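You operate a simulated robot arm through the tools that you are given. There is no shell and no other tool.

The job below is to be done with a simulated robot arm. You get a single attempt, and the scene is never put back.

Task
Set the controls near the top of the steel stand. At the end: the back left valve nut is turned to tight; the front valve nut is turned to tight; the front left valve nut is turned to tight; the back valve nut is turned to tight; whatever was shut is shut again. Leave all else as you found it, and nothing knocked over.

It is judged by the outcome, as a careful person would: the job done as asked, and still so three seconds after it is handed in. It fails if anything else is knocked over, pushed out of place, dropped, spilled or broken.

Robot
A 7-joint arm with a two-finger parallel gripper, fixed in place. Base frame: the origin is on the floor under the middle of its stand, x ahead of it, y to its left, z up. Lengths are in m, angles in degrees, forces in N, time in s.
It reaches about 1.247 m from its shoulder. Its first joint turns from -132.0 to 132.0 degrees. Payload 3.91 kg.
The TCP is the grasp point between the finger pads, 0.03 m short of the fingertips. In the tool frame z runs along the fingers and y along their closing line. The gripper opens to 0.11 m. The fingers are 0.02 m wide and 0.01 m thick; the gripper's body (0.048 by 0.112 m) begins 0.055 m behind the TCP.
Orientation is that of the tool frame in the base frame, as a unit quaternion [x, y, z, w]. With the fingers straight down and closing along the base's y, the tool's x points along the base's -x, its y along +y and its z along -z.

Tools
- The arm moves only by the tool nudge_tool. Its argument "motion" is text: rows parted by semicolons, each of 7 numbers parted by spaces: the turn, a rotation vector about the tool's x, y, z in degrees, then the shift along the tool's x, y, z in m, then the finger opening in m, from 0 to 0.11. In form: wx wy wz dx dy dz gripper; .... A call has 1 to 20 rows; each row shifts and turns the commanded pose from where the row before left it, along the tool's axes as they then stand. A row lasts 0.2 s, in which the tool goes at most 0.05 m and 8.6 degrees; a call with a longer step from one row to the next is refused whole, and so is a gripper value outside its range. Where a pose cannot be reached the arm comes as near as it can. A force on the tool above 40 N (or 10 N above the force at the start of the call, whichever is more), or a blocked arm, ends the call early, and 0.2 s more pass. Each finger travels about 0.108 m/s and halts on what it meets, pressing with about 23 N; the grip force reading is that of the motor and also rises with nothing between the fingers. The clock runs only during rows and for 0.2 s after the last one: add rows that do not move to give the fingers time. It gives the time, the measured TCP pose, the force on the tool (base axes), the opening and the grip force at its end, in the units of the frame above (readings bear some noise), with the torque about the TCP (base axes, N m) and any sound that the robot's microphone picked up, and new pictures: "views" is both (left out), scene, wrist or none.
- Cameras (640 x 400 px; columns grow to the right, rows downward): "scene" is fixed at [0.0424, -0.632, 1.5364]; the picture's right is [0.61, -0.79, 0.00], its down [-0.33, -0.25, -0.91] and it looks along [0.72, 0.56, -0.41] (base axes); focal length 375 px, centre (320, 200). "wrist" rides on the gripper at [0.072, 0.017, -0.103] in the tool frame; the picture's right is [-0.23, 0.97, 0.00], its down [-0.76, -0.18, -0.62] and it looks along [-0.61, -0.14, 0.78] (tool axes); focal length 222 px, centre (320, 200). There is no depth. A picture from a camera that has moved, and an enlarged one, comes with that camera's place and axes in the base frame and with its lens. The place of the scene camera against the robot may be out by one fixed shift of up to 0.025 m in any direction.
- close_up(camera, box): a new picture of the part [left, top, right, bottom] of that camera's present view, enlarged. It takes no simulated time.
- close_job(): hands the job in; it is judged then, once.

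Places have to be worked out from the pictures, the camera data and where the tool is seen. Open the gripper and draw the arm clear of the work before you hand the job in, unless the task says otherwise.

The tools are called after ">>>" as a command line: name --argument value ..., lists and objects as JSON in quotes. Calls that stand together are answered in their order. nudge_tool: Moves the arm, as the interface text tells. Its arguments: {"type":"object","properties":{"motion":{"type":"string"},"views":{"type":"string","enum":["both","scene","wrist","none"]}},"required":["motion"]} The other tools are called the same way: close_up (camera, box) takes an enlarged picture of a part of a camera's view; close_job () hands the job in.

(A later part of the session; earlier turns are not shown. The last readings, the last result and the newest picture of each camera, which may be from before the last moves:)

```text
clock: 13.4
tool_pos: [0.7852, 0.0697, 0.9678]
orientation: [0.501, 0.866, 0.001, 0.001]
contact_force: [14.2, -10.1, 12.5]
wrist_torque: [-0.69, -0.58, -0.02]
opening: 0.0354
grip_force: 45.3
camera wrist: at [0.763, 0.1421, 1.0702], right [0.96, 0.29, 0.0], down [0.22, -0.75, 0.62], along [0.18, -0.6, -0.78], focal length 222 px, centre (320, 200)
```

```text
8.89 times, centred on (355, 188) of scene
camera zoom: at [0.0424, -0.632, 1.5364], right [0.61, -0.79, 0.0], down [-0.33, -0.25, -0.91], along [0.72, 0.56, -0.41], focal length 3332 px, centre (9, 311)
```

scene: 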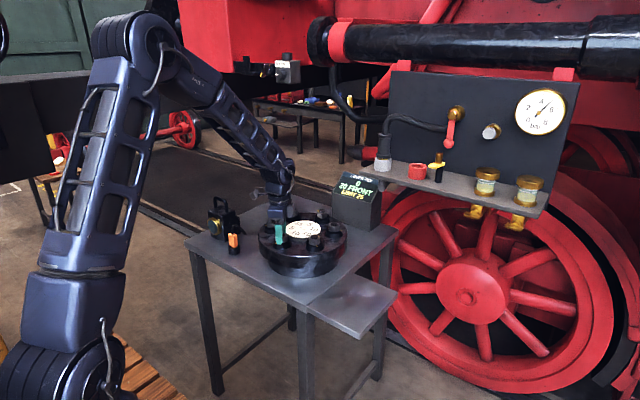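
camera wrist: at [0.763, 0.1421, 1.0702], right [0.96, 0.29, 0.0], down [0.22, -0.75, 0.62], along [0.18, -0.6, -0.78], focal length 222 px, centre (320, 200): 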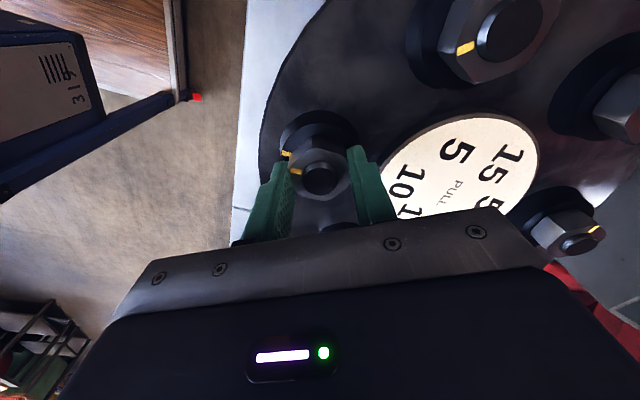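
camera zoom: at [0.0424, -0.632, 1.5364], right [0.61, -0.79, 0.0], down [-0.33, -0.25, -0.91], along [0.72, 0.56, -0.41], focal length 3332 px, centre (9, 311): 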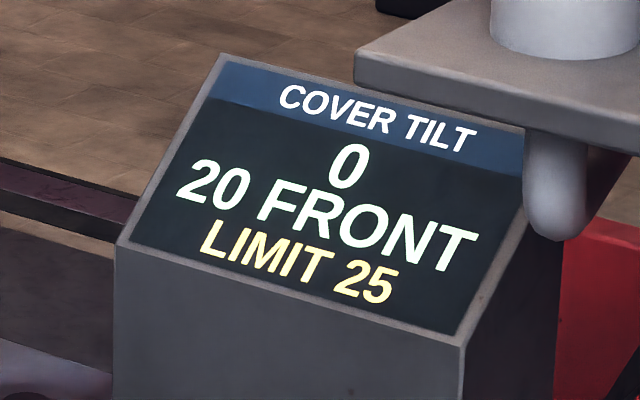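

The nut and washer marks are now parallel and aligned, and the display holds at 20 FRONT. I release, rise clear and re-check.

>>> nudge_tool --motion "0 0 0 0 0 0 0.07;0 0 0 0 0 0 0.07;0 0 0 0 0 -0.03 0.07;0 0 0 0 0 -0.04 0.07;0 0 0 0 0 -0.04 0.07;0 0 0 0 0 0 0.07" --views "both"

>>> close_up --camera "wrist" --box '[270, 80, 370, 160]'

>>> close_up --camera "scene" --box '[250, 165, 385, 250]'

```text
clock: 14.8
tool_pos: [0.7822, 0.0706, 1.078]
orientation: [0.5, 0.866, 0.0, 0.0]
contact_force: [0.5, 0.6, 0.4]
wrist_torque: [0.01, 0.0, -0.01]
opening: 0.0701
grip_force: 0.1
camera wrist: at [0.761, 0.1432, 1.1798], right [0.96, 0.29, 0.0], down [0.23, -0.75, 0.62], along [0.18, -0.6, -0.78], focal length 222 px, centre (320, 200)
```

scene: 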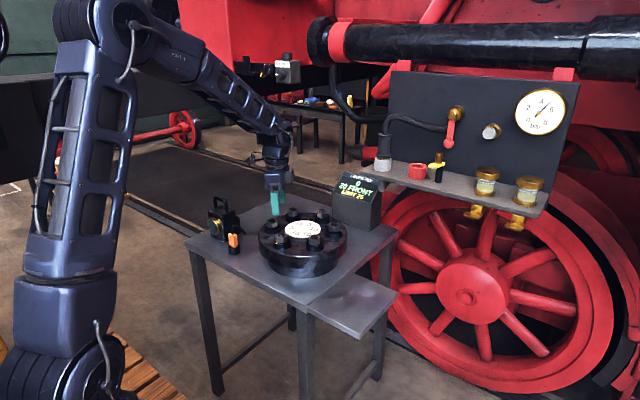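
wrist: 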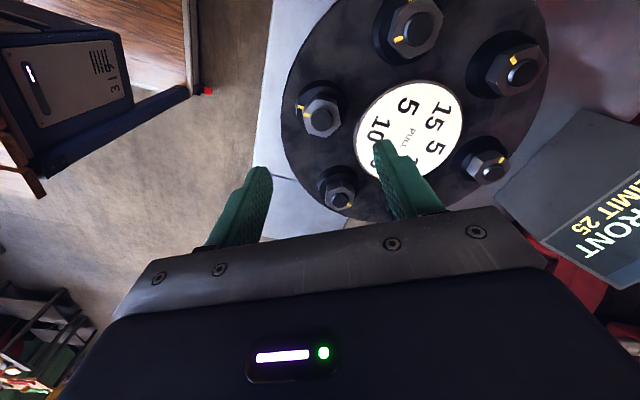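

```text
5.00 times, centred on (320, 120) of wrist
camera zoom: at [0.761, 0.1432, 1.1798], right [0.96, 0.29, 0.0], down [0.23, -0.75, 0.62], along [0.18, -0.6, -0.78], focal length 1111 px, centre (320, 600)
```

zoom: 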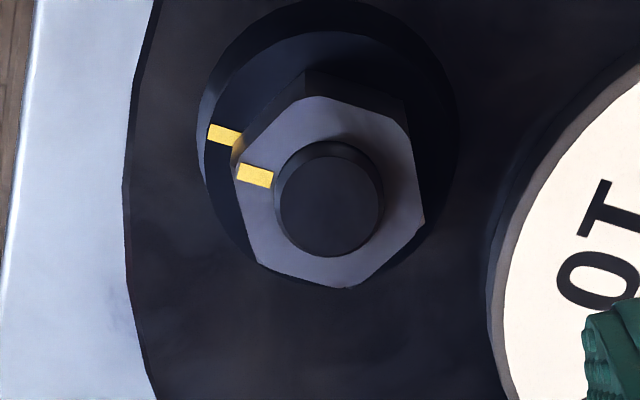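

```text
4.71 times, centred on (318, 208) of scene
camera zoom: at [0.0424, -0.632, 1.5364], right [0.61, -0.79, 0.0], down [-0.33, -0.25, -0.91], along [0.72, 0.56, -0.41], focal length 1764 px, centre (332, 165)
```

zoom: 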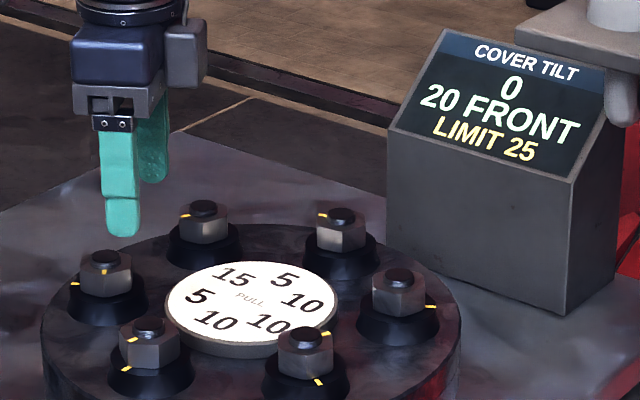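

The front nut stays tight with its marks aligned. Next is the back left nut (15), which should reduce the FRONT tilt. I rotate back 100° and move above it at about (0.944, 0.1615).

>>> nudge_tool --motion "0 0 -7.6923 0 0 0 0.07;0 0 -7.6923 0 0 0 0.07;0 0 -7.6923 0 0 0 0.07;0 0 -7.6923 0 0 0 0.07;0 0 -7.6923 0 0 0 0.07;0 0 -7.6923 0 0 0 0.07;0 0 -7.6923 0 0 0 0.07;0 0 -7.6923 0 0 0 0.07;0 0 -7.6923 0 0 0 0.07;0 0 -7.6923 0 0 0 0.07;0 0 -7.6923 0 0 0 0.07;0 0 -7.6923 0 0 0 0.07;0 0 -7.6923 0 0 0 0.07;0 0 0 -0.0361 -0.0064 0 0.07;0 0 0 -0.0361 -0.0064 0 0.07;0 0 0 -0.0361 -0.0064 0 0.07;0 0 0 -0.0361 -0.0064 0 0.07;0 0 0 -0.0361 -0.0063 0 0.07;0 0 0 0 0 0 0.07" --views "both"

>>> close_up --camera "wrist" --box '[290, 75, 354, 145]'

>>> close_up --camera "scene" --box '[250, 165, 385, 250]'

```text
clock: 18.8
tool_pos: [0.9419, 0.1627, 1.0808]
orientation: [-0.342, 0.94, 0.0, 0.001]
contact_force: [0.3, -0.3, 0.9]
wrist_torque: [0.01, 0.0, 0.01]
opening: 0.0702
grip_force: 0.1
camera wrist: at [0.875, 0.1299, 1.1832], right [-0.45, 0.89, 0.0], down [0.7, 0.35, 0.62], along [0.56, 0.28, -0.78], focal length 222 px, centre (320, 200)
```

scene: 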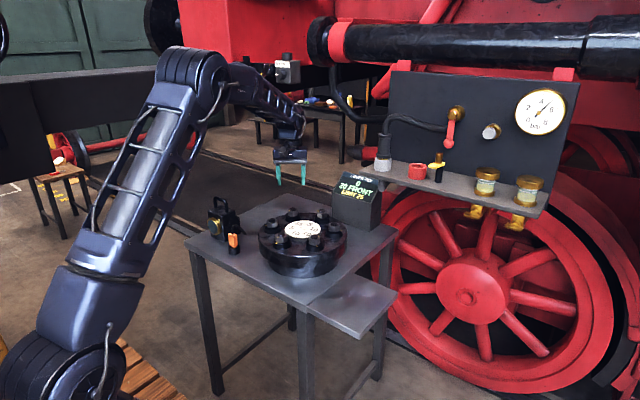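
wrist: 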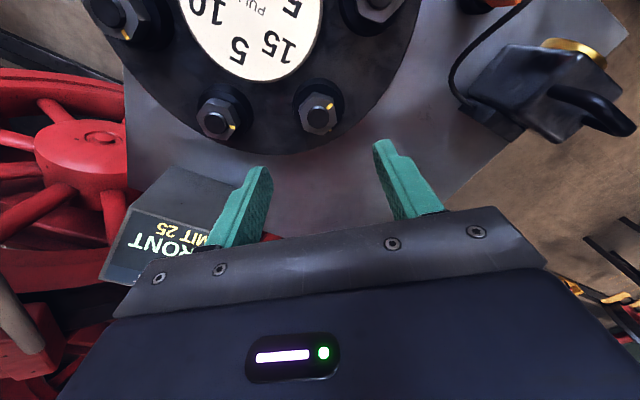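

```text
5.71 times, centred on (322, 110) of wrist
camera zoom: at [0.875, 0.1299, 1.1832], right [-0.45, 0.89, 0.0], down [0.7, 0.35, 0.62], along [0.56, 0.28, -0.78], focal length 1269 px, centre (309, 714)
```

zoom: 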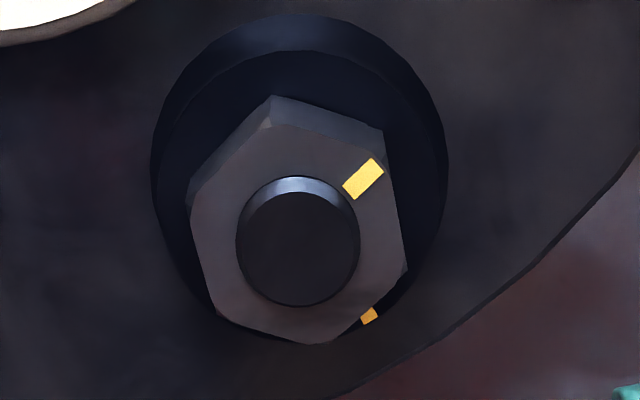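

```text
4.71 times, centred on (318, 208) of scene
camera zoom: at [0.0424, -0.632, 1.5364], right [0.61, -0.79, 0.0], down [-0.33, -0.25, -0.91], along [0.72, 0.56, -0.41], focal length 1764 px, centre (332, 165)
```

zoom: 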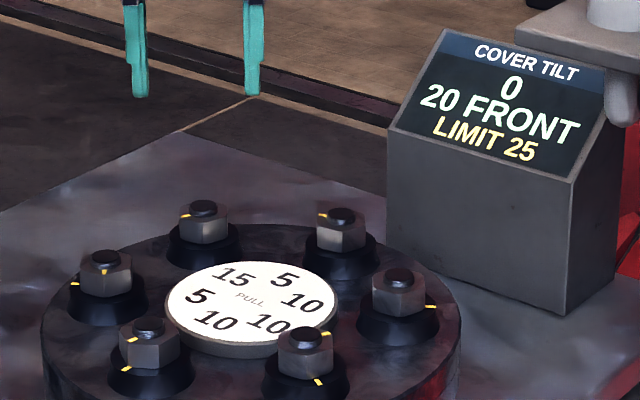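

The back left nut's mark reads ≈160° (washer mark at 60°), and its flats match the gripper angle. I descend around it.

>>> nudge_tool --motion "0 0 0 0 0 0.035 0.07;0 0 0 0 0 0.03 0.07;0 0 0 0 0 0.02 0.07;0 0 0 0 0 0.014 0.07;0 0 0 0 0 0.01 0.07;0 0 0 0 0 0 0.07" --views "both"

>>> close_up --camera "wrist" --box '[220, 80, 420, 240]'

>>> close_up --camera "scene" --box '[250, 165, 385, 250]'

```text
clock: 20.2
tool_pos: [0.9436, 0.1605, 0.9685]
orientation: [-0.342, 0.94, 0.0, 0.0]
contact_force: [0.4, 0.2, -0.5]
wrist_torque: [0.0, -0.01, -0.01]
opening: 0.0701
grip_force: 0.1
camera wrist: at [0.8763, 0.1285, 1.0714], right [-0.45, 0.89, 0.0], down [0.7, 0.35, 0.62], along [0.56, 0.28, -0.78], focal length 222 px, centre (320, 200)
```

scene: 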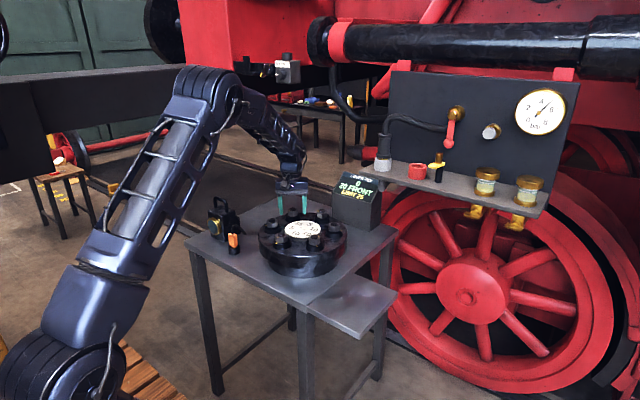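
wrist: 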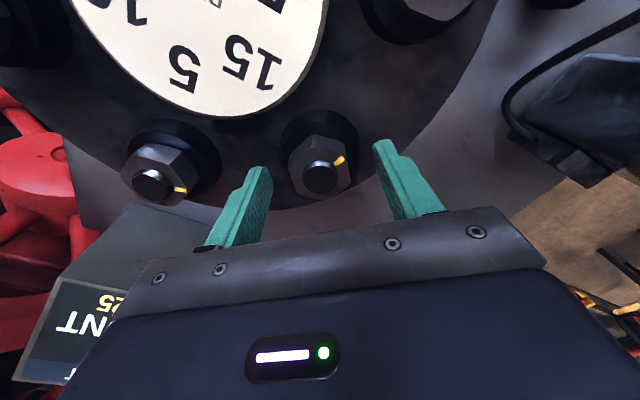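

```text
2.50 times, centred on (320, 160) of wrist
camera zoom: at [0.8763, 0.1285, 1.0714], right [-0.45, 0.89, 0.0], down [0.7, 0.35, 0.62], along [0.56, 0.28, -0.78], focal length 555 px, centre (320, 300)
```

zoom: 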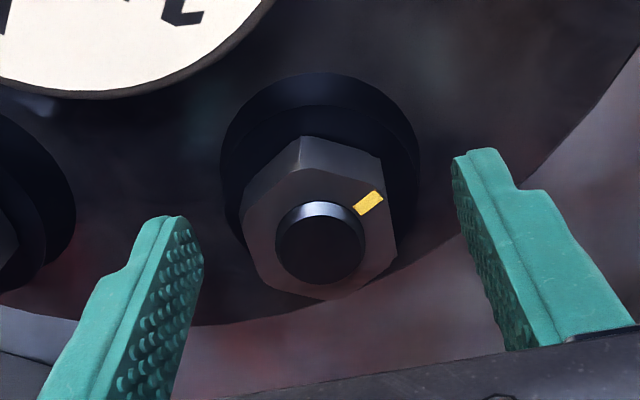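

```text
4.71 times, centred on (318, 208) of scene
camera zoom: at [0.0424, -0.632, 1.5364], right [0.61, -0.79, 0.0], down [-0.33, -0.25, -0.91], along [0.72, 0.56, -0.41], focal length 1764 px, centre (332, 165)
```

zoom: 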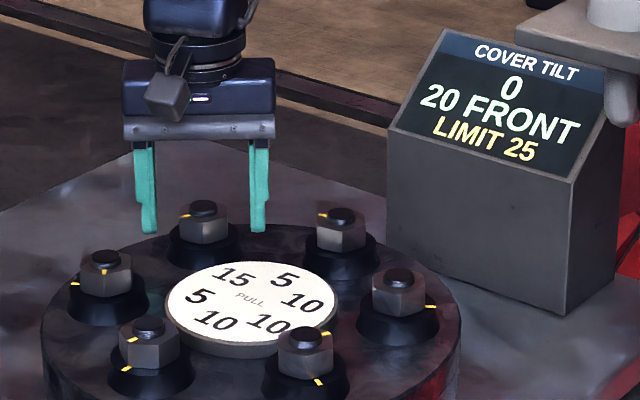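

Same geometry as on the front nut. I close on the flats and turn 60° clockwise, the range where no tilt built up before.

>>> nudge_tool --motion "0 0 0 0 0 0 0.05;0 0 0 0 0 0 0.03;0 0 0 0 0 0 0.03;0 0 0 0 0 0 0.03" --views "wrist"

>>> close_up --camera "wrist" --box '[220, 80, 420, 240]'

```text
clock: 21.2
tool_pos: [0.9438, 0.1616, 0.9688]
orientation: [-0.342, 0.94, 0.0, 0.001]
contact_force: [-1.2, 1.1, -0.7]
wrist_torque: [0.03, -0.02, 0.0]
opening: 0.0357
grip_force: 45.2
camera wrist: at [0.8762, 0.1286, 1.0715], right [-0.45, 0.89, 0.0], down [0.7, 0.35, 0.62], along [0.56, 0.28, -0.78], focal length 222 px, centre (320, 200)
```

wrist: 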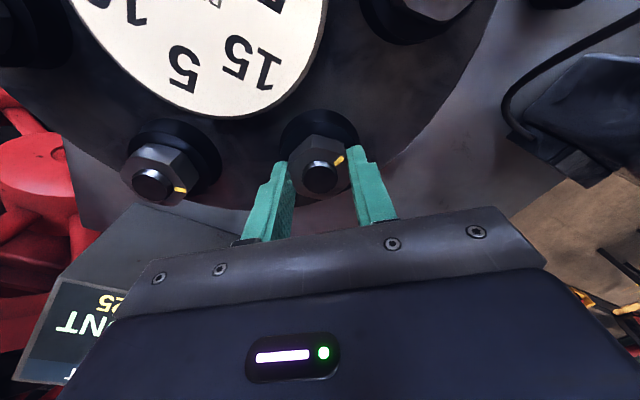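

```text
2.50 times, centred on (320, 160) of wrist
camera zoom: at [0.8762, 0.1286, 1.0715], right [-0.45, 0.89, 0.0], down [0.7, 0.35, 0.62], along [0.56, 0.28, -0.78], focal length 555 px, centre (320, 300)
```

zoom: 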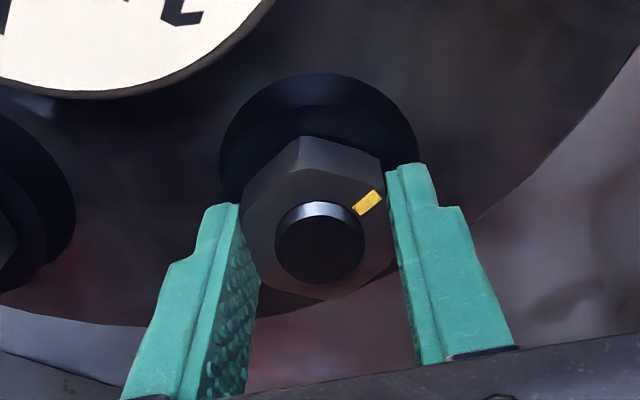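

The grip is centred with almost no side load. I now turn 60° clockwise.

>>> nudge_tool --motion "0 0 6 0 0 0 0.03;0 0 6 0 0 0 0.03;0 0 6 0 0 0 0.03;0 0 6 0 0 0 0.03;0 0 6 0 0 0 0.03;0 0 6 0 0 0 0.03;0 0 6 0 0 0 0.03;0 0 6 0 0 0 0.03;0 0 6 0 0 0 0.03;0 0 6 0 0 0 0.03;0 0 0 0 0 0 0.03" --views "both"

>>> close_up --camera "wrist" --box '[220, 80, 420, 240]'

>>> close_up --camera "scene" --box '[250, 165, 385, 250]'

```text
clock: 23.6
tool_pos: [0.9431, 0.1612, 0.9682]
orientation: [0.176, 0.984, 0.0, 0.001]
contact_force: [-5.8, -12.1, 0.8]
wrist_torque: [-0.57, -0.47, -0.01]
opening: 0.0354
grip_force: 45.6
camera wrist: at [0.8806, 0.2026, 1.071], right [0.55, 0.84, 0.0], down [0.65, -0.43, 0.62], along [0.52, -0.34, -0.78], focal length 222 px, centre (320, 200)
```

scene: 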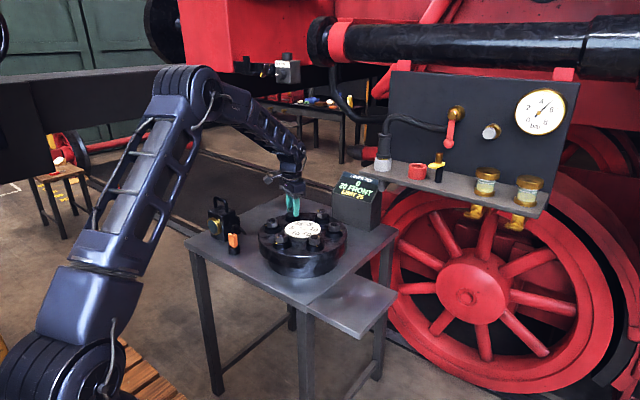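
wrist: 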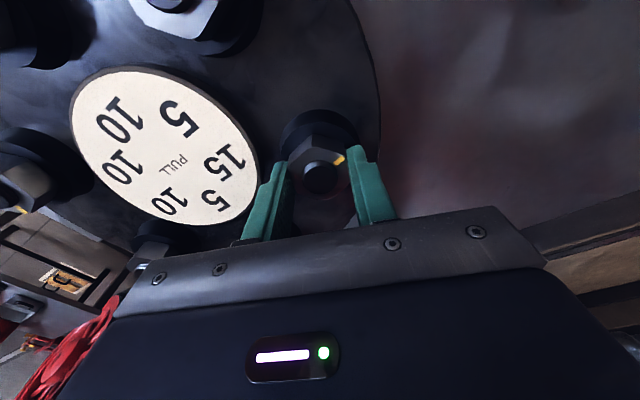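

```text
2.50 times, centred on (320, 160) of wrist
camera zoom: at [0.8806, 0.2026, 1.071], right [0.55, 0.84, 0.0], down [0.65, -0.43, 0.62], along [0.52, -0.34, -0.78], focal length 555 px, centre (320, 300)
```

zoom: 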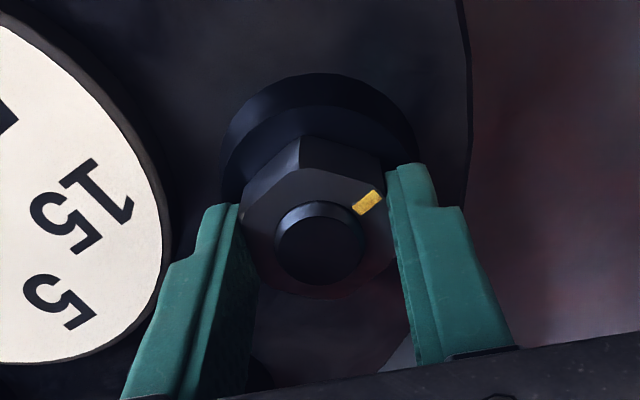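

```text
4.71 times, centred on (318, 208) of scene
camera zoom: at [0.0424, -0.632, 1.5364], right [0.61, -0.79, 0.0], down [-0.33, -0.25, -0.91], along [0.72, 0.56, -0.41], focal length 1764 px, centre (332, 165)
```

zoom: 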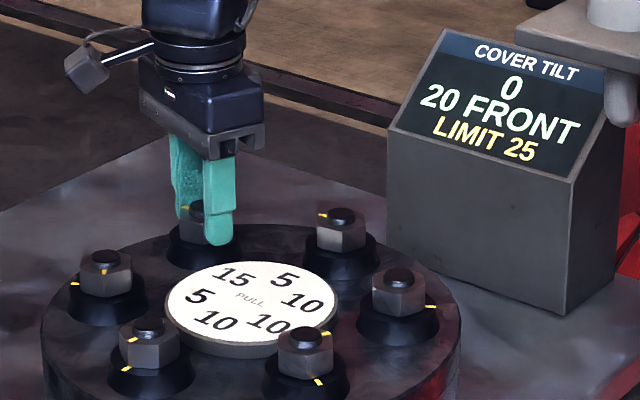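

Display unchanged, as expected. I turn 14° more and read the display as pull comes on.

>>> nudge_tool --motion "0 0 5 0 0 0 0.03;0 0 5 0 0 0 0.03;0 0 4 0 0 0 0.03;0 0 0 0 0 0 0.03" --views "scene"

>>> close_up --camera "scene" --box '[325, 165, 385, 210]'

```text
clock: 24.6
tool_pos: [0.9432, 0.1607, 0.9683]
orientation: [0.294, 0.956, 0.0, 0.001]
contact_force: [1.9, -19.9, -2.8]
wrist_torque: [-0.84, -0.63, 0.0]
opening: 0.0354
grip_force: 44.6
```

scene: 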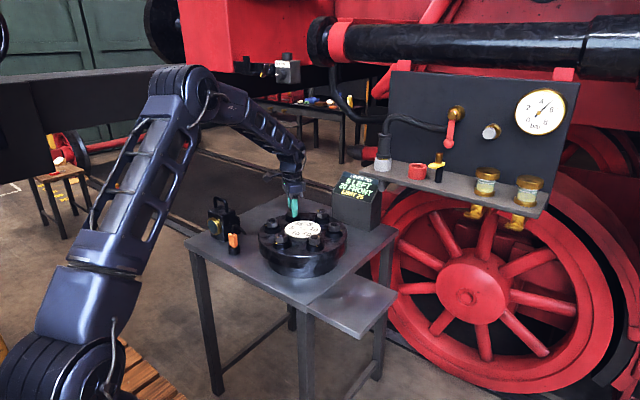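

```text
8.89 times, centred on (355, 188) of scene
camera zoom: at [0.0424, -0.632, 1.5364], right [0.61, -0.79, 0.0], down [-0.33, -0.25, -0.91], along [0.72, 0.56, -0.41], focal length 3332 px, centre (9, 311)
```

zoom: 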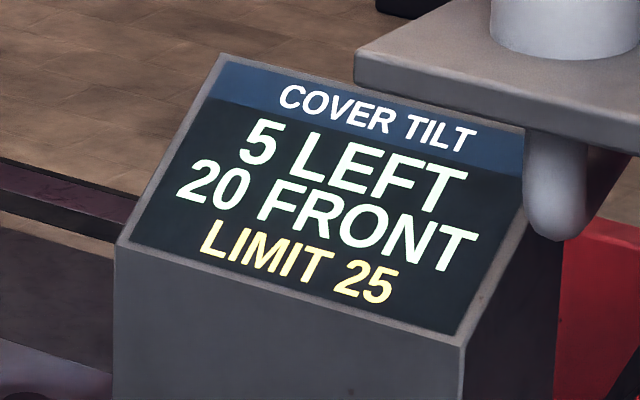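

Reading is now 5 LEFT / 20 FRONT. I ease the side load slightly and go on in small steps, watching that LEFT stays under the limit.

>>> nudge_tool --motion "0 0 0 -0.0006 -0.0010 0 0.03;0 0 4 0 0 0 0.03;0 0 4 0 0 0 0.03;0 0 0 0 0 0 0.03" --views "scene"

>>> close_up --camera "scene" --box '[325, 165, 385, 210]'

```text
clock: 25.6
tool_pos: [0.9431, 0.1608, 0.9683]
orientation: [0.36, 0.933, 0.001, -0.001]
contact_force: [1.4, -8.0, -5.4]
wrist_torque: [-0.5, -0.51, -0.01]
opening: 0.0353
grip_force: 45.1
```

scene: 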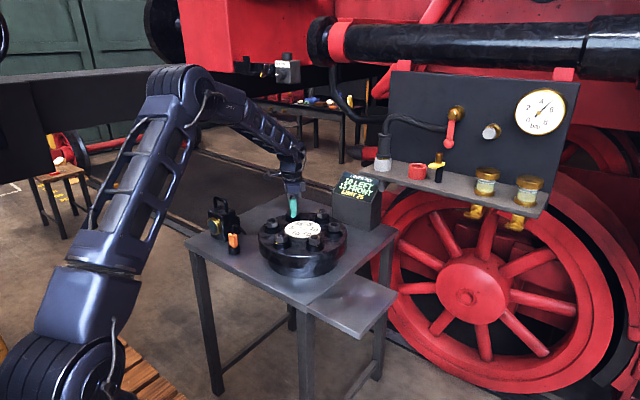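

```text
8.89 times, centred on (355, 188) of scene
camera zoom: at [0.0424, -0.632, 1.5364], right [0.61, -0.79, 0.0], down [-0.33, -0.25, -0.91], along [0.72, 0.56, -0.41], focal length 3332 px, centre (9, 311)
```

zoom: 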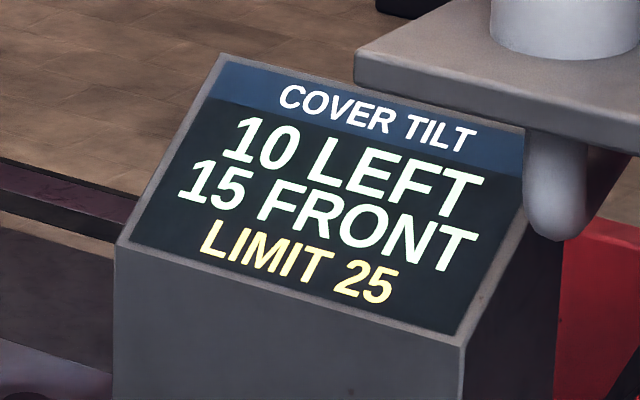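

Now 10 LEFT / 15 FRONT. I continue 5° and look again.

>>> nudge_tool --motion "0 0 3 0 0 0 0.03;0 0 2 0 0 0 0.03;0 0 0 0 0 0 0.03" --views "scene"

>>> close_up --camera "scene" --box '[325, 165, 385, 210]'

```text
clock: 26.4
tool_pos: [0.9434, 0.1593, 0.9675]
orientation: [0.4, 0.917, 0.001, -0.001]
contact_force: [-1.5, -1.4, -9.7]
wrist_torque: [0.06, 0.22, 0.0]
opening: 0.0355
grip_force: 44.8
```

scene: 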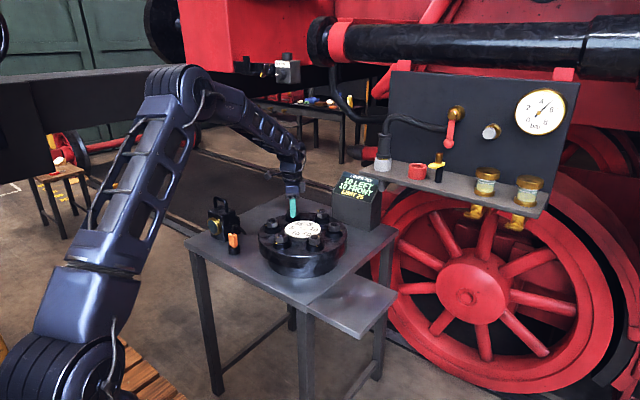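

```text
8.89 times, centred on (355, 188) of scene
camera zoom: at [0.0424, -0.632, 1.5364], right [0.61, -0.79, 0.0], down [-0.33, -0.25, -0.91], along [0.72, 0.56, -0.41], focal length 3332 px, centre (9, 311)
```

zoom: 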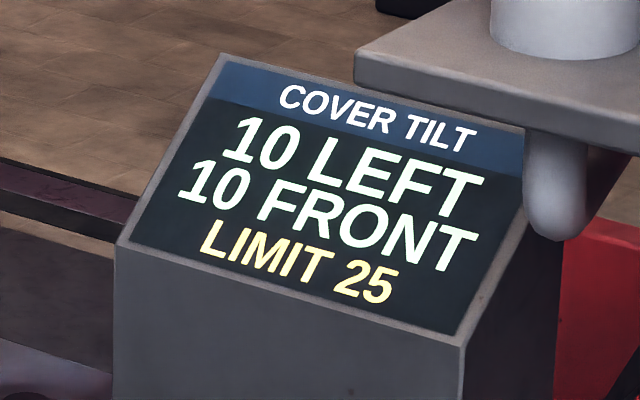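

10 LEFT / 10 FRONT confirms each diagonal nut pulls 1:1 on both axes, so this nut will end at 15 LEFT / 5 FRONT. I complete the remaining 13°.

>>> nudge_tool --motion "0 0 4 0 0 0 0.03;0 0 4 0 0 0 0.03;0 0 3 0 0 0 0.03;0 0 2 0 0 0 0.03;0 0 0 0 0 0 0.03" --views "both"

>>> close_up --camera "scene" --box '[325, 165, 385, 210]'

>>> close_up --camera "wrist" --box '[270, 110, 370, 190]'

```text
clock: 27.6
tool_pos: [0.9426, 0.16, 0.9675]
orientation: [0.501, 0.866, 0.0, 0.001]
contact_force: [-5.5, 6.7, -8.0]
wrist_torque: [0.65, 0.35, -0.03]
opening: 0.0358
grip_force: 45.1
camera wrist: at [0.921, 0.2327, 1.071], right [0.96, 0.29, 0.0], down [0.23, -0.75, 0.62], along [0.18, -0.6, -0.78], focal length 222 px, centre (320, 200)
```

scene: 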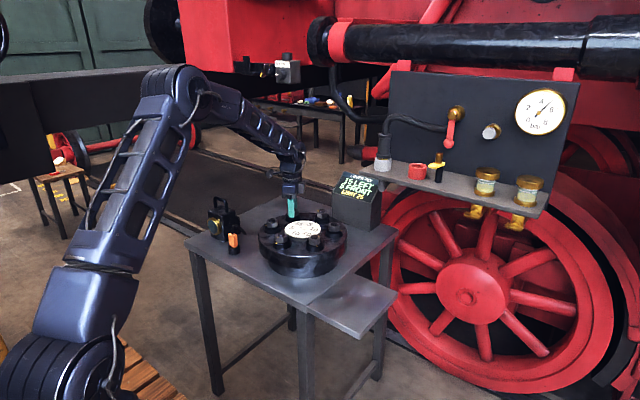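
wrist: 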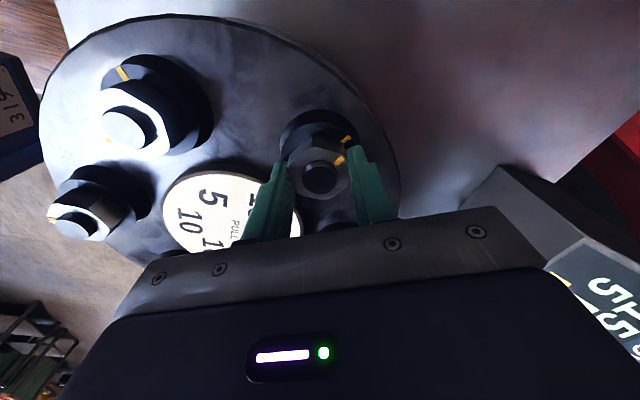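

```text
8.89 times, centred on (355, 188) of scene
camera zoom: at [0.0424, -0.632, 1.5364], right [0.61, -0.79, 0.0], down [-0.33, -0.25, -0.91], along [0.72, 0.56, -0.41], focal length 3332 px, centre (9, 311)
```

zoom: 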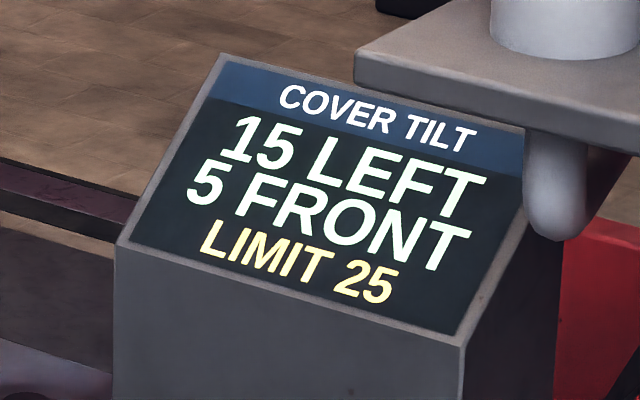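

```text
5.00 times, centred on (320, 150) of wrist
camera zoom: at [0.921, 0.2327, 1.071], right [0.96, 0.29, 0.0], down [0.23, -0.75, 0.62], along [0.18, -0.6, -0.78], focal length 1111 px, centre (320, 450)
```

zoom: 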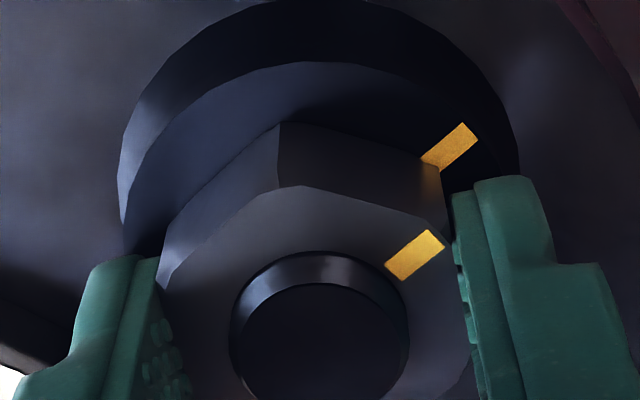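

Marks aligned, display 15 LEFT / 5 FRONT. I release, rise and rotate the gripper back 100°.

>>> nudge_tool --motion "0 0 0 0 0 0 0.07;0 0 0 0 0 0 0.07;0 0 0 0 0 -0.03 0.07;0 0 0 0 0 -0.04 0.07;0 0 0 0 0 -0.04 0.07;0 0 -7.6923 0 0 0 0.07;0 0 -7.6923 0 0 0 0.07;0 0 -7.6923 0 0 0 0.07;0 0 -7.6923 0 0 0 0.07;0 0 -7.6923 0 0 0 0.07;0 0 -7.6923 0 0 0 0.07;0 0 -7.6923 0 0 0 0.07;0 0 -7.6923 0 0 0 0.07;0 0 -7.6923 0 0 0 0.07;0 0 -7.6923 0 0 0 0.07;0 0 -7.6923 0 0 0 0.07;0 0 -7.6923 0 0 0 0.07;0 0 -7.6923 0 0 0 0.07;0 0 0 0 0 0 0.07" --views "both"

>>> close_up --camera "scene" --box '[250, 130, 430, 250]'

>>> close_up --camera "wrist" --box '[180, 70, 360, 180]'

```text
clock: 31.6
tool_pos: [0.9425, 0.1595, 1.0776]
orientation: [-0.342, 0.94, 0.0, -0.001]
contact_force: [0.4, 0.4, 0.3]
wrist_torque: [0.01, -0.03, -0.01]
opening: 0.0697
grip_force: 0.1
camera wrist: at [0.8761, 0.1271, 1.1812], right [-0.45, 0.89, 0.0], down [0.7, 0.35, 0.62], along [0.56, 0.28, -0.78], focal length 222 px, centre (320, 200)
```

scene: 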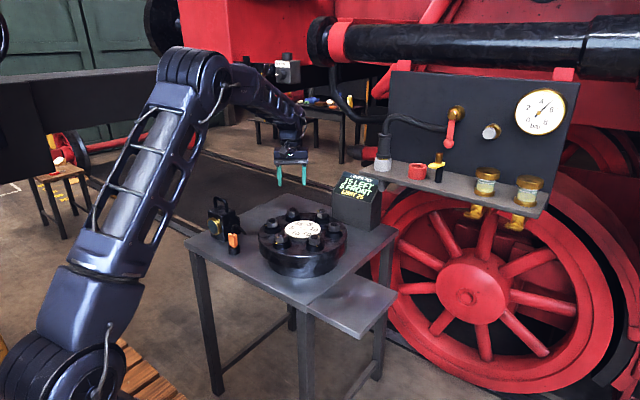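
wrist: 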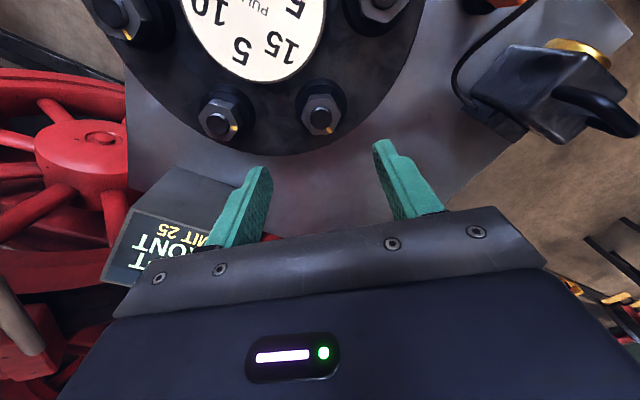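

```text
3.33 times, centred on (340, 190) of scene
camera zoom: at [0.0424, -0.632, 1.5364], right [0.61, -0.79, 0.0], down [-0.33, -0.25, -0.91], along [0.72, 0.56, -0.41], focal length 1250 px, centre (253, 233)
```

zoom: 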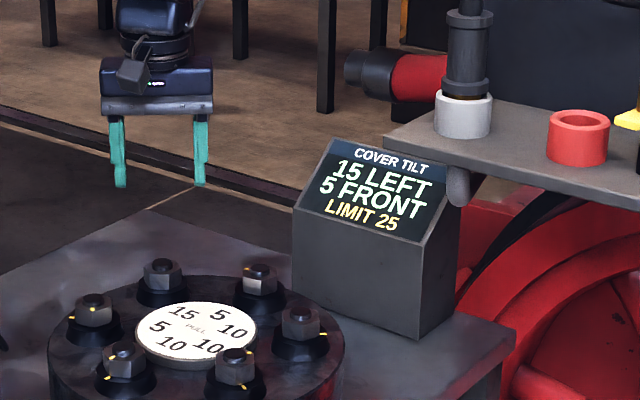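

```text
3.56 times, centred on (270, 125) of wrist
camera zoom: at [0.8761, 0.1271, 1.1812], right [-0.45, 0.89, 0.0], down [0.7, 0.35, 0.62], along [0.56, 0.28, -0.78], focal length 790 px, centre (498, 467)
```

zoom: 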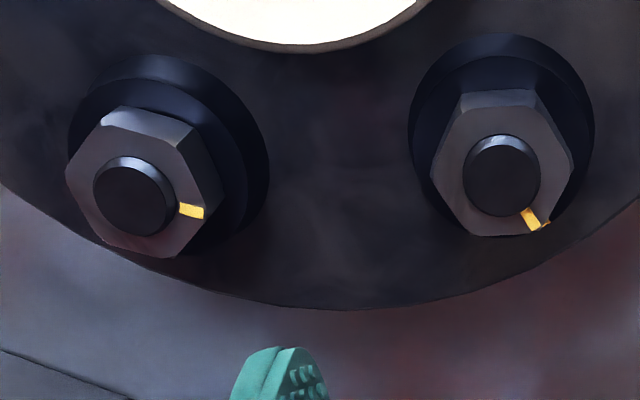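

The back left nut is tight and stays so. I move above the back nut at ≈(0.996, 0.070), keeping about 5 cm of clearance to the shelf.

>>> nudge_tool --motion "0 0 0 0.0059 -0.0342 0 0.07;0 0 0 0.0059 -0.0342 0 0.07;0 0 0 0.0060 -0.0341 0 0.07;0 0 0 0 0 0 0.07" --views "both"

>>> close_up --camera "scene" --box '[250, 90, 430, 230]'

>>> close_up --camera "wrist" --box '[290, 75, 354, 145]'

```text
clock: 32.6
tool_pos: [0.9941, 0.068, 1.0804]
orientation: [-0.341, 0.94, 0.0, 0.001]
contact_force: [0.8, -0.1, 0.5]
wrist_torque: [0.0, -0.01, -0.01]
opening: 0.0698
grip_force: 0.0
camera wrist: at [0.9281, 0.0353, 1.1828], right [-0.45, 0.89, 0.0], down [0.7, 0.35, 0.62], along [0.56, 0.28, -0.78], focal length 222 px, centre (320, 200)
```

scene: 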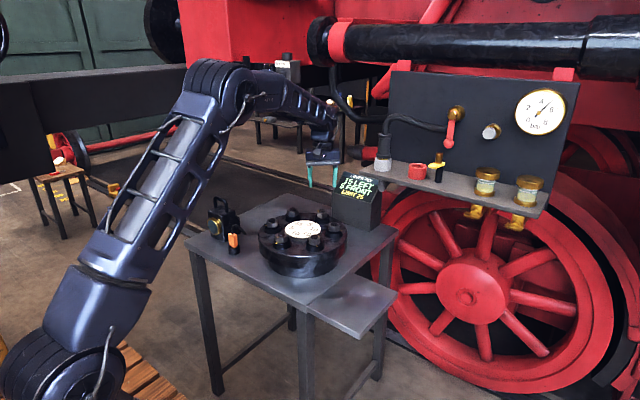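
wrist: 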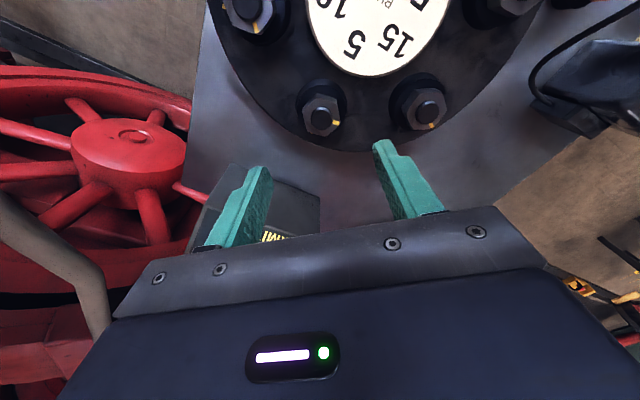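

```text
2.86 times, centred on (340, 160) of scene
camera zoom: at [0.0424, -0.632, 1.5364], right [0.61, -0.79, 0.0], down [-0.33, -0.25, -0.91], along [0.72, 0.56, -0.41], focal length 1071 px, centre (263, 314)
```

zoom: 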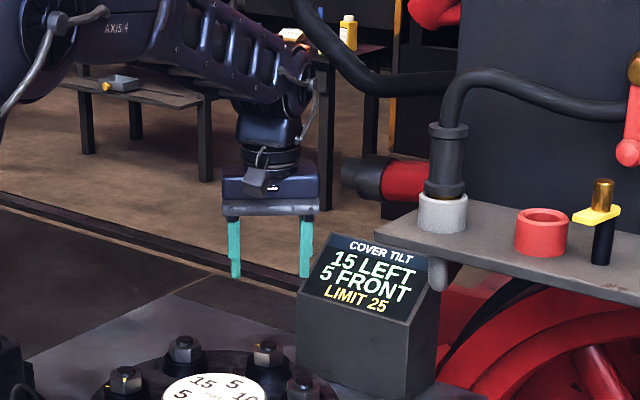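

```text
5.71 times, centred on (322, 110) of wrist
camera zoom: at [0.9281, 0.0353, 1.1828], right [-0.45, 0.89, 0.0], down [0.7, 0.35, 0.62], along [0.56, 0.28, -0.78], focal length 1269 px, centre (309, 714)
```

zoom: 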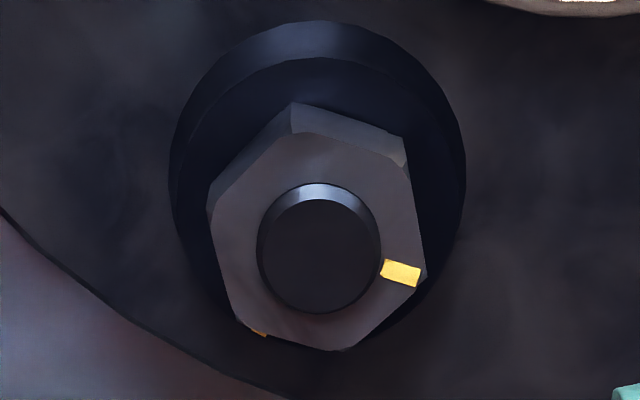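

The back nut is centred under the tool within 2–3 mm (mark ≈100°, washer mark at 0°). I apply a 1 mm correction and descend around it.

>>> nudge_tool --motion "0 0 0 -0.0006 0.0008 0.035 0.07;0 0 0 0 0 0.03 0.07;0 0 0 0 0 0.02 0.07;0 0 0 0 0 0.015 0.07;0 0 0 0 0 0.01 0.07;0 0 0 0 0 0 0.07" --views "both"

>>> close_up --camera "wrist" --box '[220, 80, 420, 240]'

>>> close_up --camera "scene" --box '[250, 130, 430, 250]'

```text
clock: 34.0
tool_pos: [0.9946, 0.071, 0.9687]
orientation: [-0.342, 0.94, 0.0, 0.0]
contact_force: [-0.4, 0.0, -0.8]
wrist_torque: [-0.04, 0.02, 0.03]
opening: 0.07
grip_force: 0.0
camera wrist: at [0.9281, 0.0395, 1.0712], right [-0.45, 0.89, 0.0], down [0.7, 0.35, 0.62], along [0.56, 0.28, -0.78], focal length 222 px, centre (320, 200)
```

scene: 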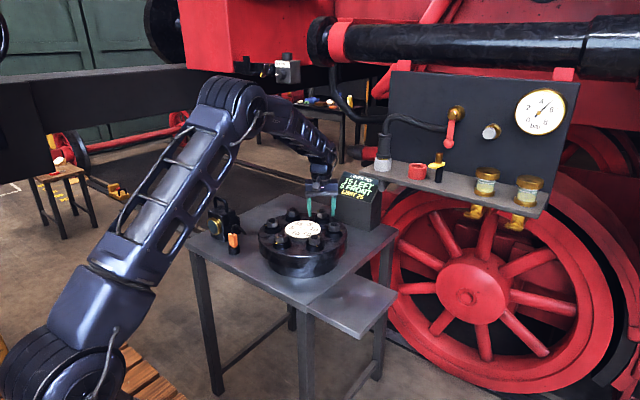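
wrist: 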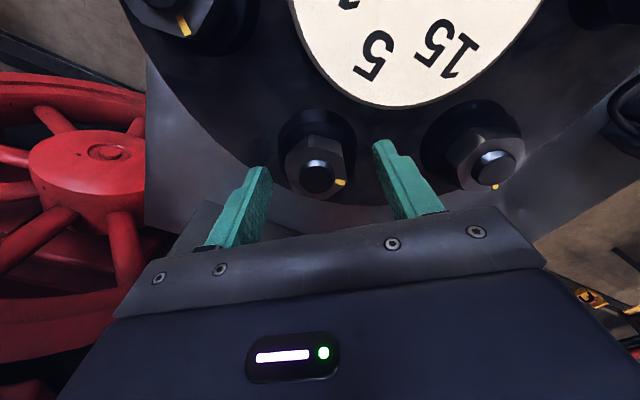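

```text
2.50 times, centred on (320, 160) of wrist
camera zoom: at [0.9281, 0.0395, 1.0712], right [-0.45, 0.89, 0.0], down [0.7, 0.35, 0.62], along [0.56, 0.28, -0.78], focal length 555 px, centre (320, 300)
```

zoom: 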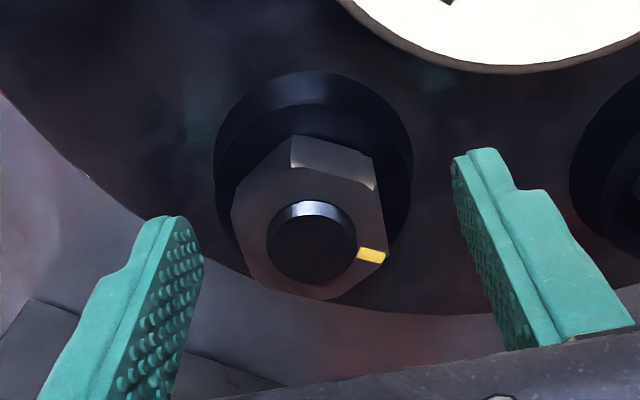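

```text
3.33 times, centred on (340, 190) of scene
camera zoom: at [0.0424, -0.632, 1.5364], right [0.61, -0.79, 0.0], down [-0.33, -0.25, -0.91], along [0.72, 0.56, -0.41], focal length 1250 px, centre (253, 233)
```

zoom: 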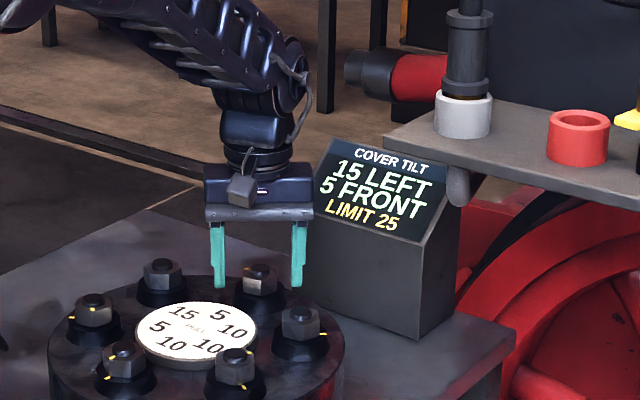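

At this depth the nut sits about 2 mm toward one finger compared with the last grip, so I shift 2 mm along the closing line and close.

>>> nudge_tool --motion "0 0 0 0 -0.002 0 0.07;0 0 0 0 0 0 0.05;0 0 0 0 0 0 0.03;0 0 0 0 0 0 0.03;0 0 0 0 0 0 0.03" --views "wrist"

>>> close_up --camera "wrist" --box '[220, 80, 420, 240]'

```text
clock: 35.2
tool_pos: [0.9965, 0.071, 0.9691]
orientation: [-0.341, 0.94, -0.001, -0.001]
contact_force: [-4.2, 1.4, -1.7]
wrist_torque: [0.05, 0.09, -0.02]
opening: 0.0354
grip_force: 44.9
camera wrist: at [0.9293, 0.0382, 1.0714], right [-0.45, 0.89, 0.0], down [0.7, 0.35, 0.62], along [0.56, 0.28, -0.78], focal length 222 px, centre (320, 200)
```

wrist: 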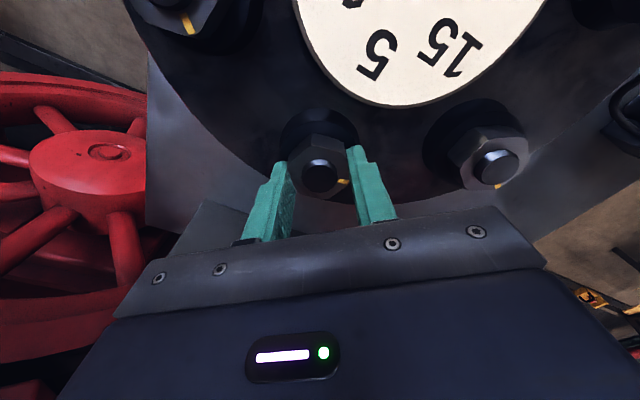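

```text
2.50 times, centred on (320, 160) of wrist
camera zoom: at [0.9293, 0.0382, 1.0714], right [-0.45, 0.89, 0.0], down [0.7, 0.35, 0.62], along [0.56, 0.28, -0.78], focal length 555 px, centre (320, 300)
```

zoom: 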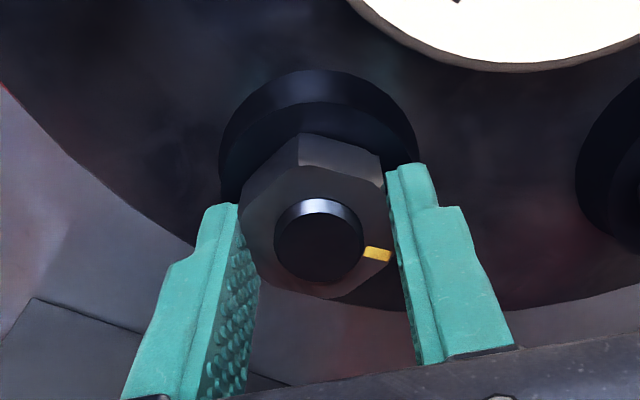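

The back nut is gripped well. I turn 60° clockwise and check readings.

>>> nudge_tool --motion "0 0 6 0 0 0 0.03;0 0 6 0 0 0 0.03;0 0 6 0 0 0 0.03;0 0 6 0 0 0 0.03;0 0 6 0 0 0 0.03;0 0 6 0 0 0 0.03;0 0 6 0 0 0 0.03;0 0 6 0 0 0 0.03;0 0 6 0 0 0 0.03;0 0 6 0 0 0 0.03;0 0 0 0 0 0 0.03" --views "both"

>>> close_up --camera "wrist" --box '[220, 80, 420, 240]'

>>> close_up --camera "scene" --box '[250, 130, 430, 250]'

```text
clock: 37.6
tool_pos: [0.9965, 0.07, 0.9678]
orientation: [0.176, 0.984, 0.0, 0.0]
contact_force: [-0.2, -3.6, -1.9]
wrist_torque: [-0.19, -0.12, -0.01]
opening: 0.0354
grip_force: 45.0
camera wrist: at [0.9337, 0.1114, 1.071], right [0.55, 0.84, 0.0], down [0.65, -0.43, 0.62], along [0.52, -0.34, -0.78], focal length 222 px, centre (320, 200)
```

scene: 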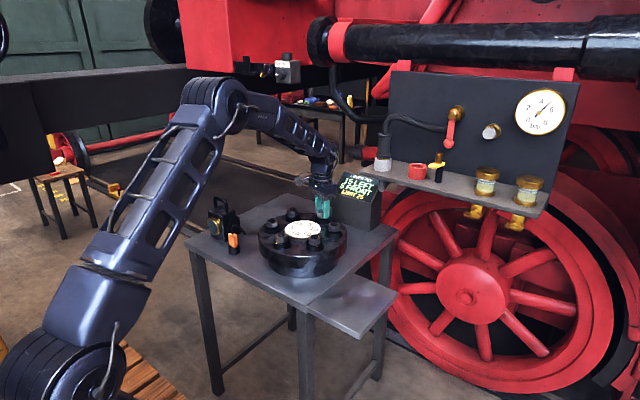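
wrist: 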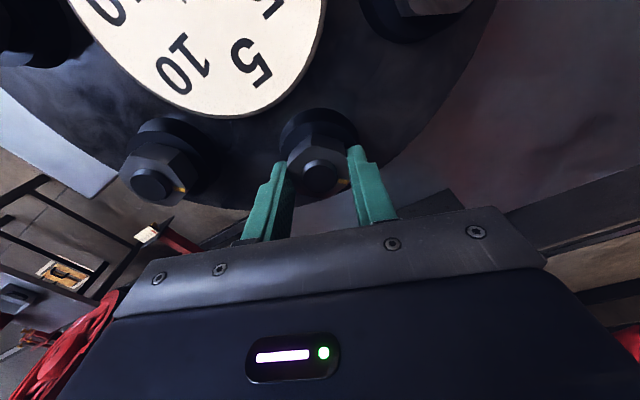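

```text
2.50 times, centred on (320, 160) of wrist
camera zoom: at [0.9337, 0.1114, 1.071], right [0.55, 0.84, 0.0], down [0.65, -0.43, 0.62], along [0.52, -0.34, -0.78], focal length 555 px, centre (320, 300)
```

zoom: 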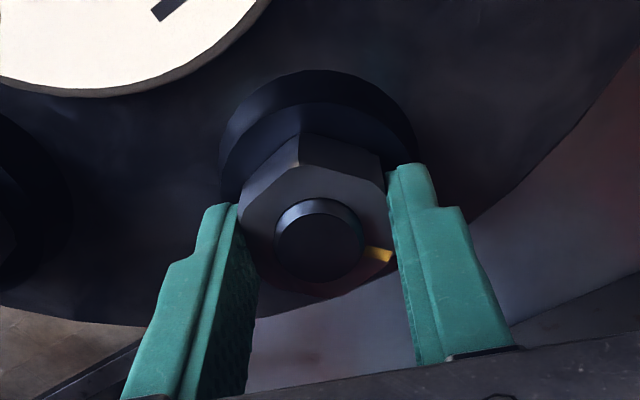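

```text
3.33 times, centred on (340, 190) of scene
camera zoom: at [0.0424, -0.632, 1.5364], right [0.61, -0.79, 0.0], down [-0.33, -0.25, -0.91], along [0.72, 0.56, -0.41], focal length 1250 px, centre (253, 233)
```

zoom: 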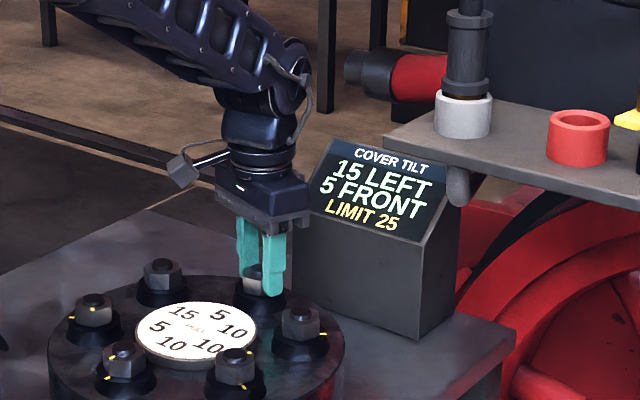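

Loads are low and the display is unchanged. I turn the remaining 40°, which should bring it to 15 LEFT / 5 BACK.

>>> nudge_tool --motion "0 0 6 0 0 0 0.03;0 0 6 0 0 0 0.03;0 0 6 0 0 0 0.03;0 0 6 0 0 0 0.03;0 0 4 0 0 0 0.03;0 0 4 0 0 0 0.03;0 0 4 0 0 0 0.03;0 0 4 0 0 0 0.03;0 0 0 0 0 0 0.03" --views "both"

>>> close_up --camera "wrist" --box '[270, 110, 370, 190]'

>>> close_up --camera "scene" --box '[250, 130, 430, 250]'

```text
clock: 39.6
tool_pos: [0.9961, 0.0693, 0.9672]
orientation: [0.501, 0.866, 0.0, 0.0]
contact_force: [-10.6, -9.0, 1.2]
wrist_torque: [-0.4, 0.13, 0.01]
opening: 0.0355
grip_force: 45.4
camera wrist: at [0.9741, 0.1411, 1.0707], right [0.96, 0.29, 0.0], down [0.23, -0.75, 0.62], along [0.18, -0.6, -0.78], focal length 222 px, centre (320, 200)
```

scene: 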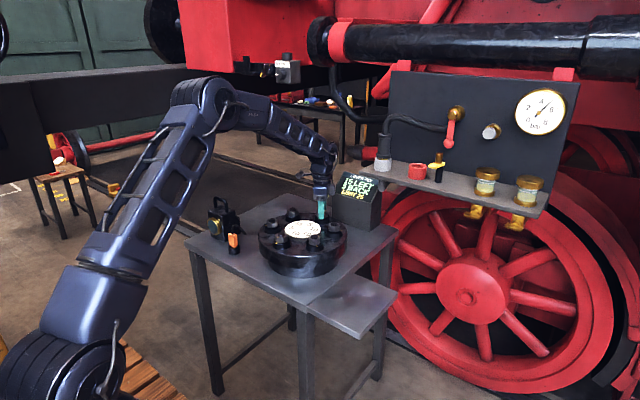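
wrist: 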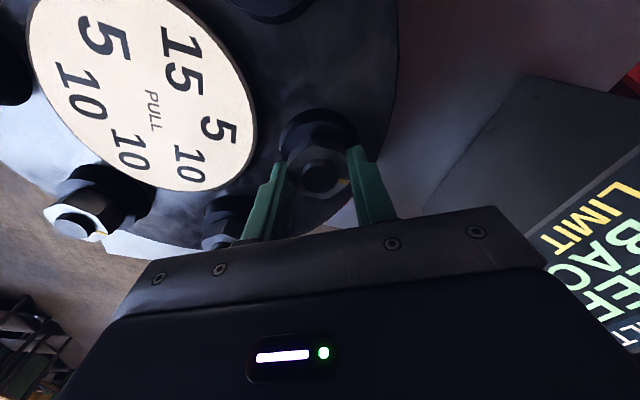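

```text
5.00 times, centred on (320, 150) of wrist
camera zoom: at [0.9741, 0.1411, 1.0707], right [0.96, 0.29, 0.0], down [0.23, -0.75, 0.62], along [0.18, -0.6, -0.78], focal length 1111 px, centre (320, 450)
```

zoom: 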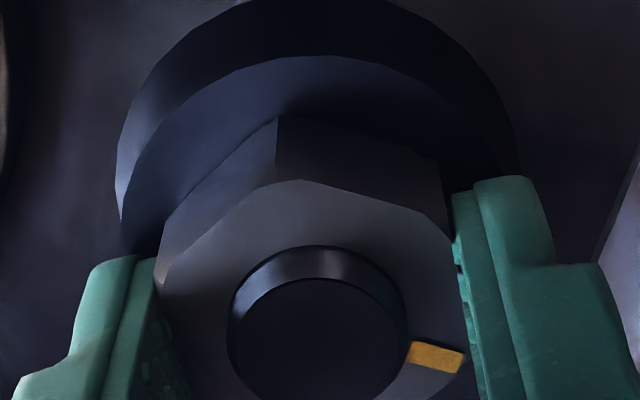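

```text
3.33 times, centred on (340, 190) of scene
camera zoom: at [0.0424, -0.632, 1.5364], right [0.61, -0.79, 0.0], down [-0.33, -0.25, -0.91], along [0.72, 0.56, -0.41], focal length 1250 px, centre (253, 233)
```

zoom: 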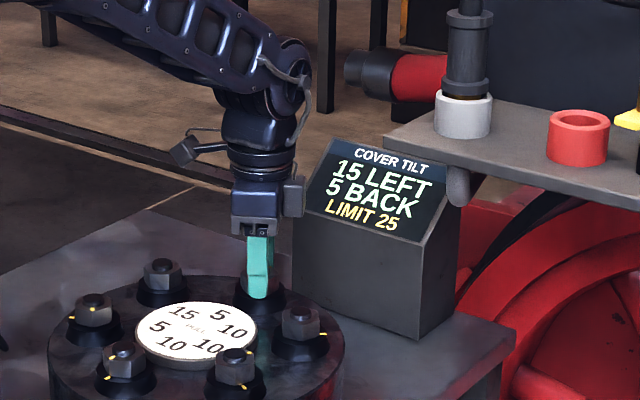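

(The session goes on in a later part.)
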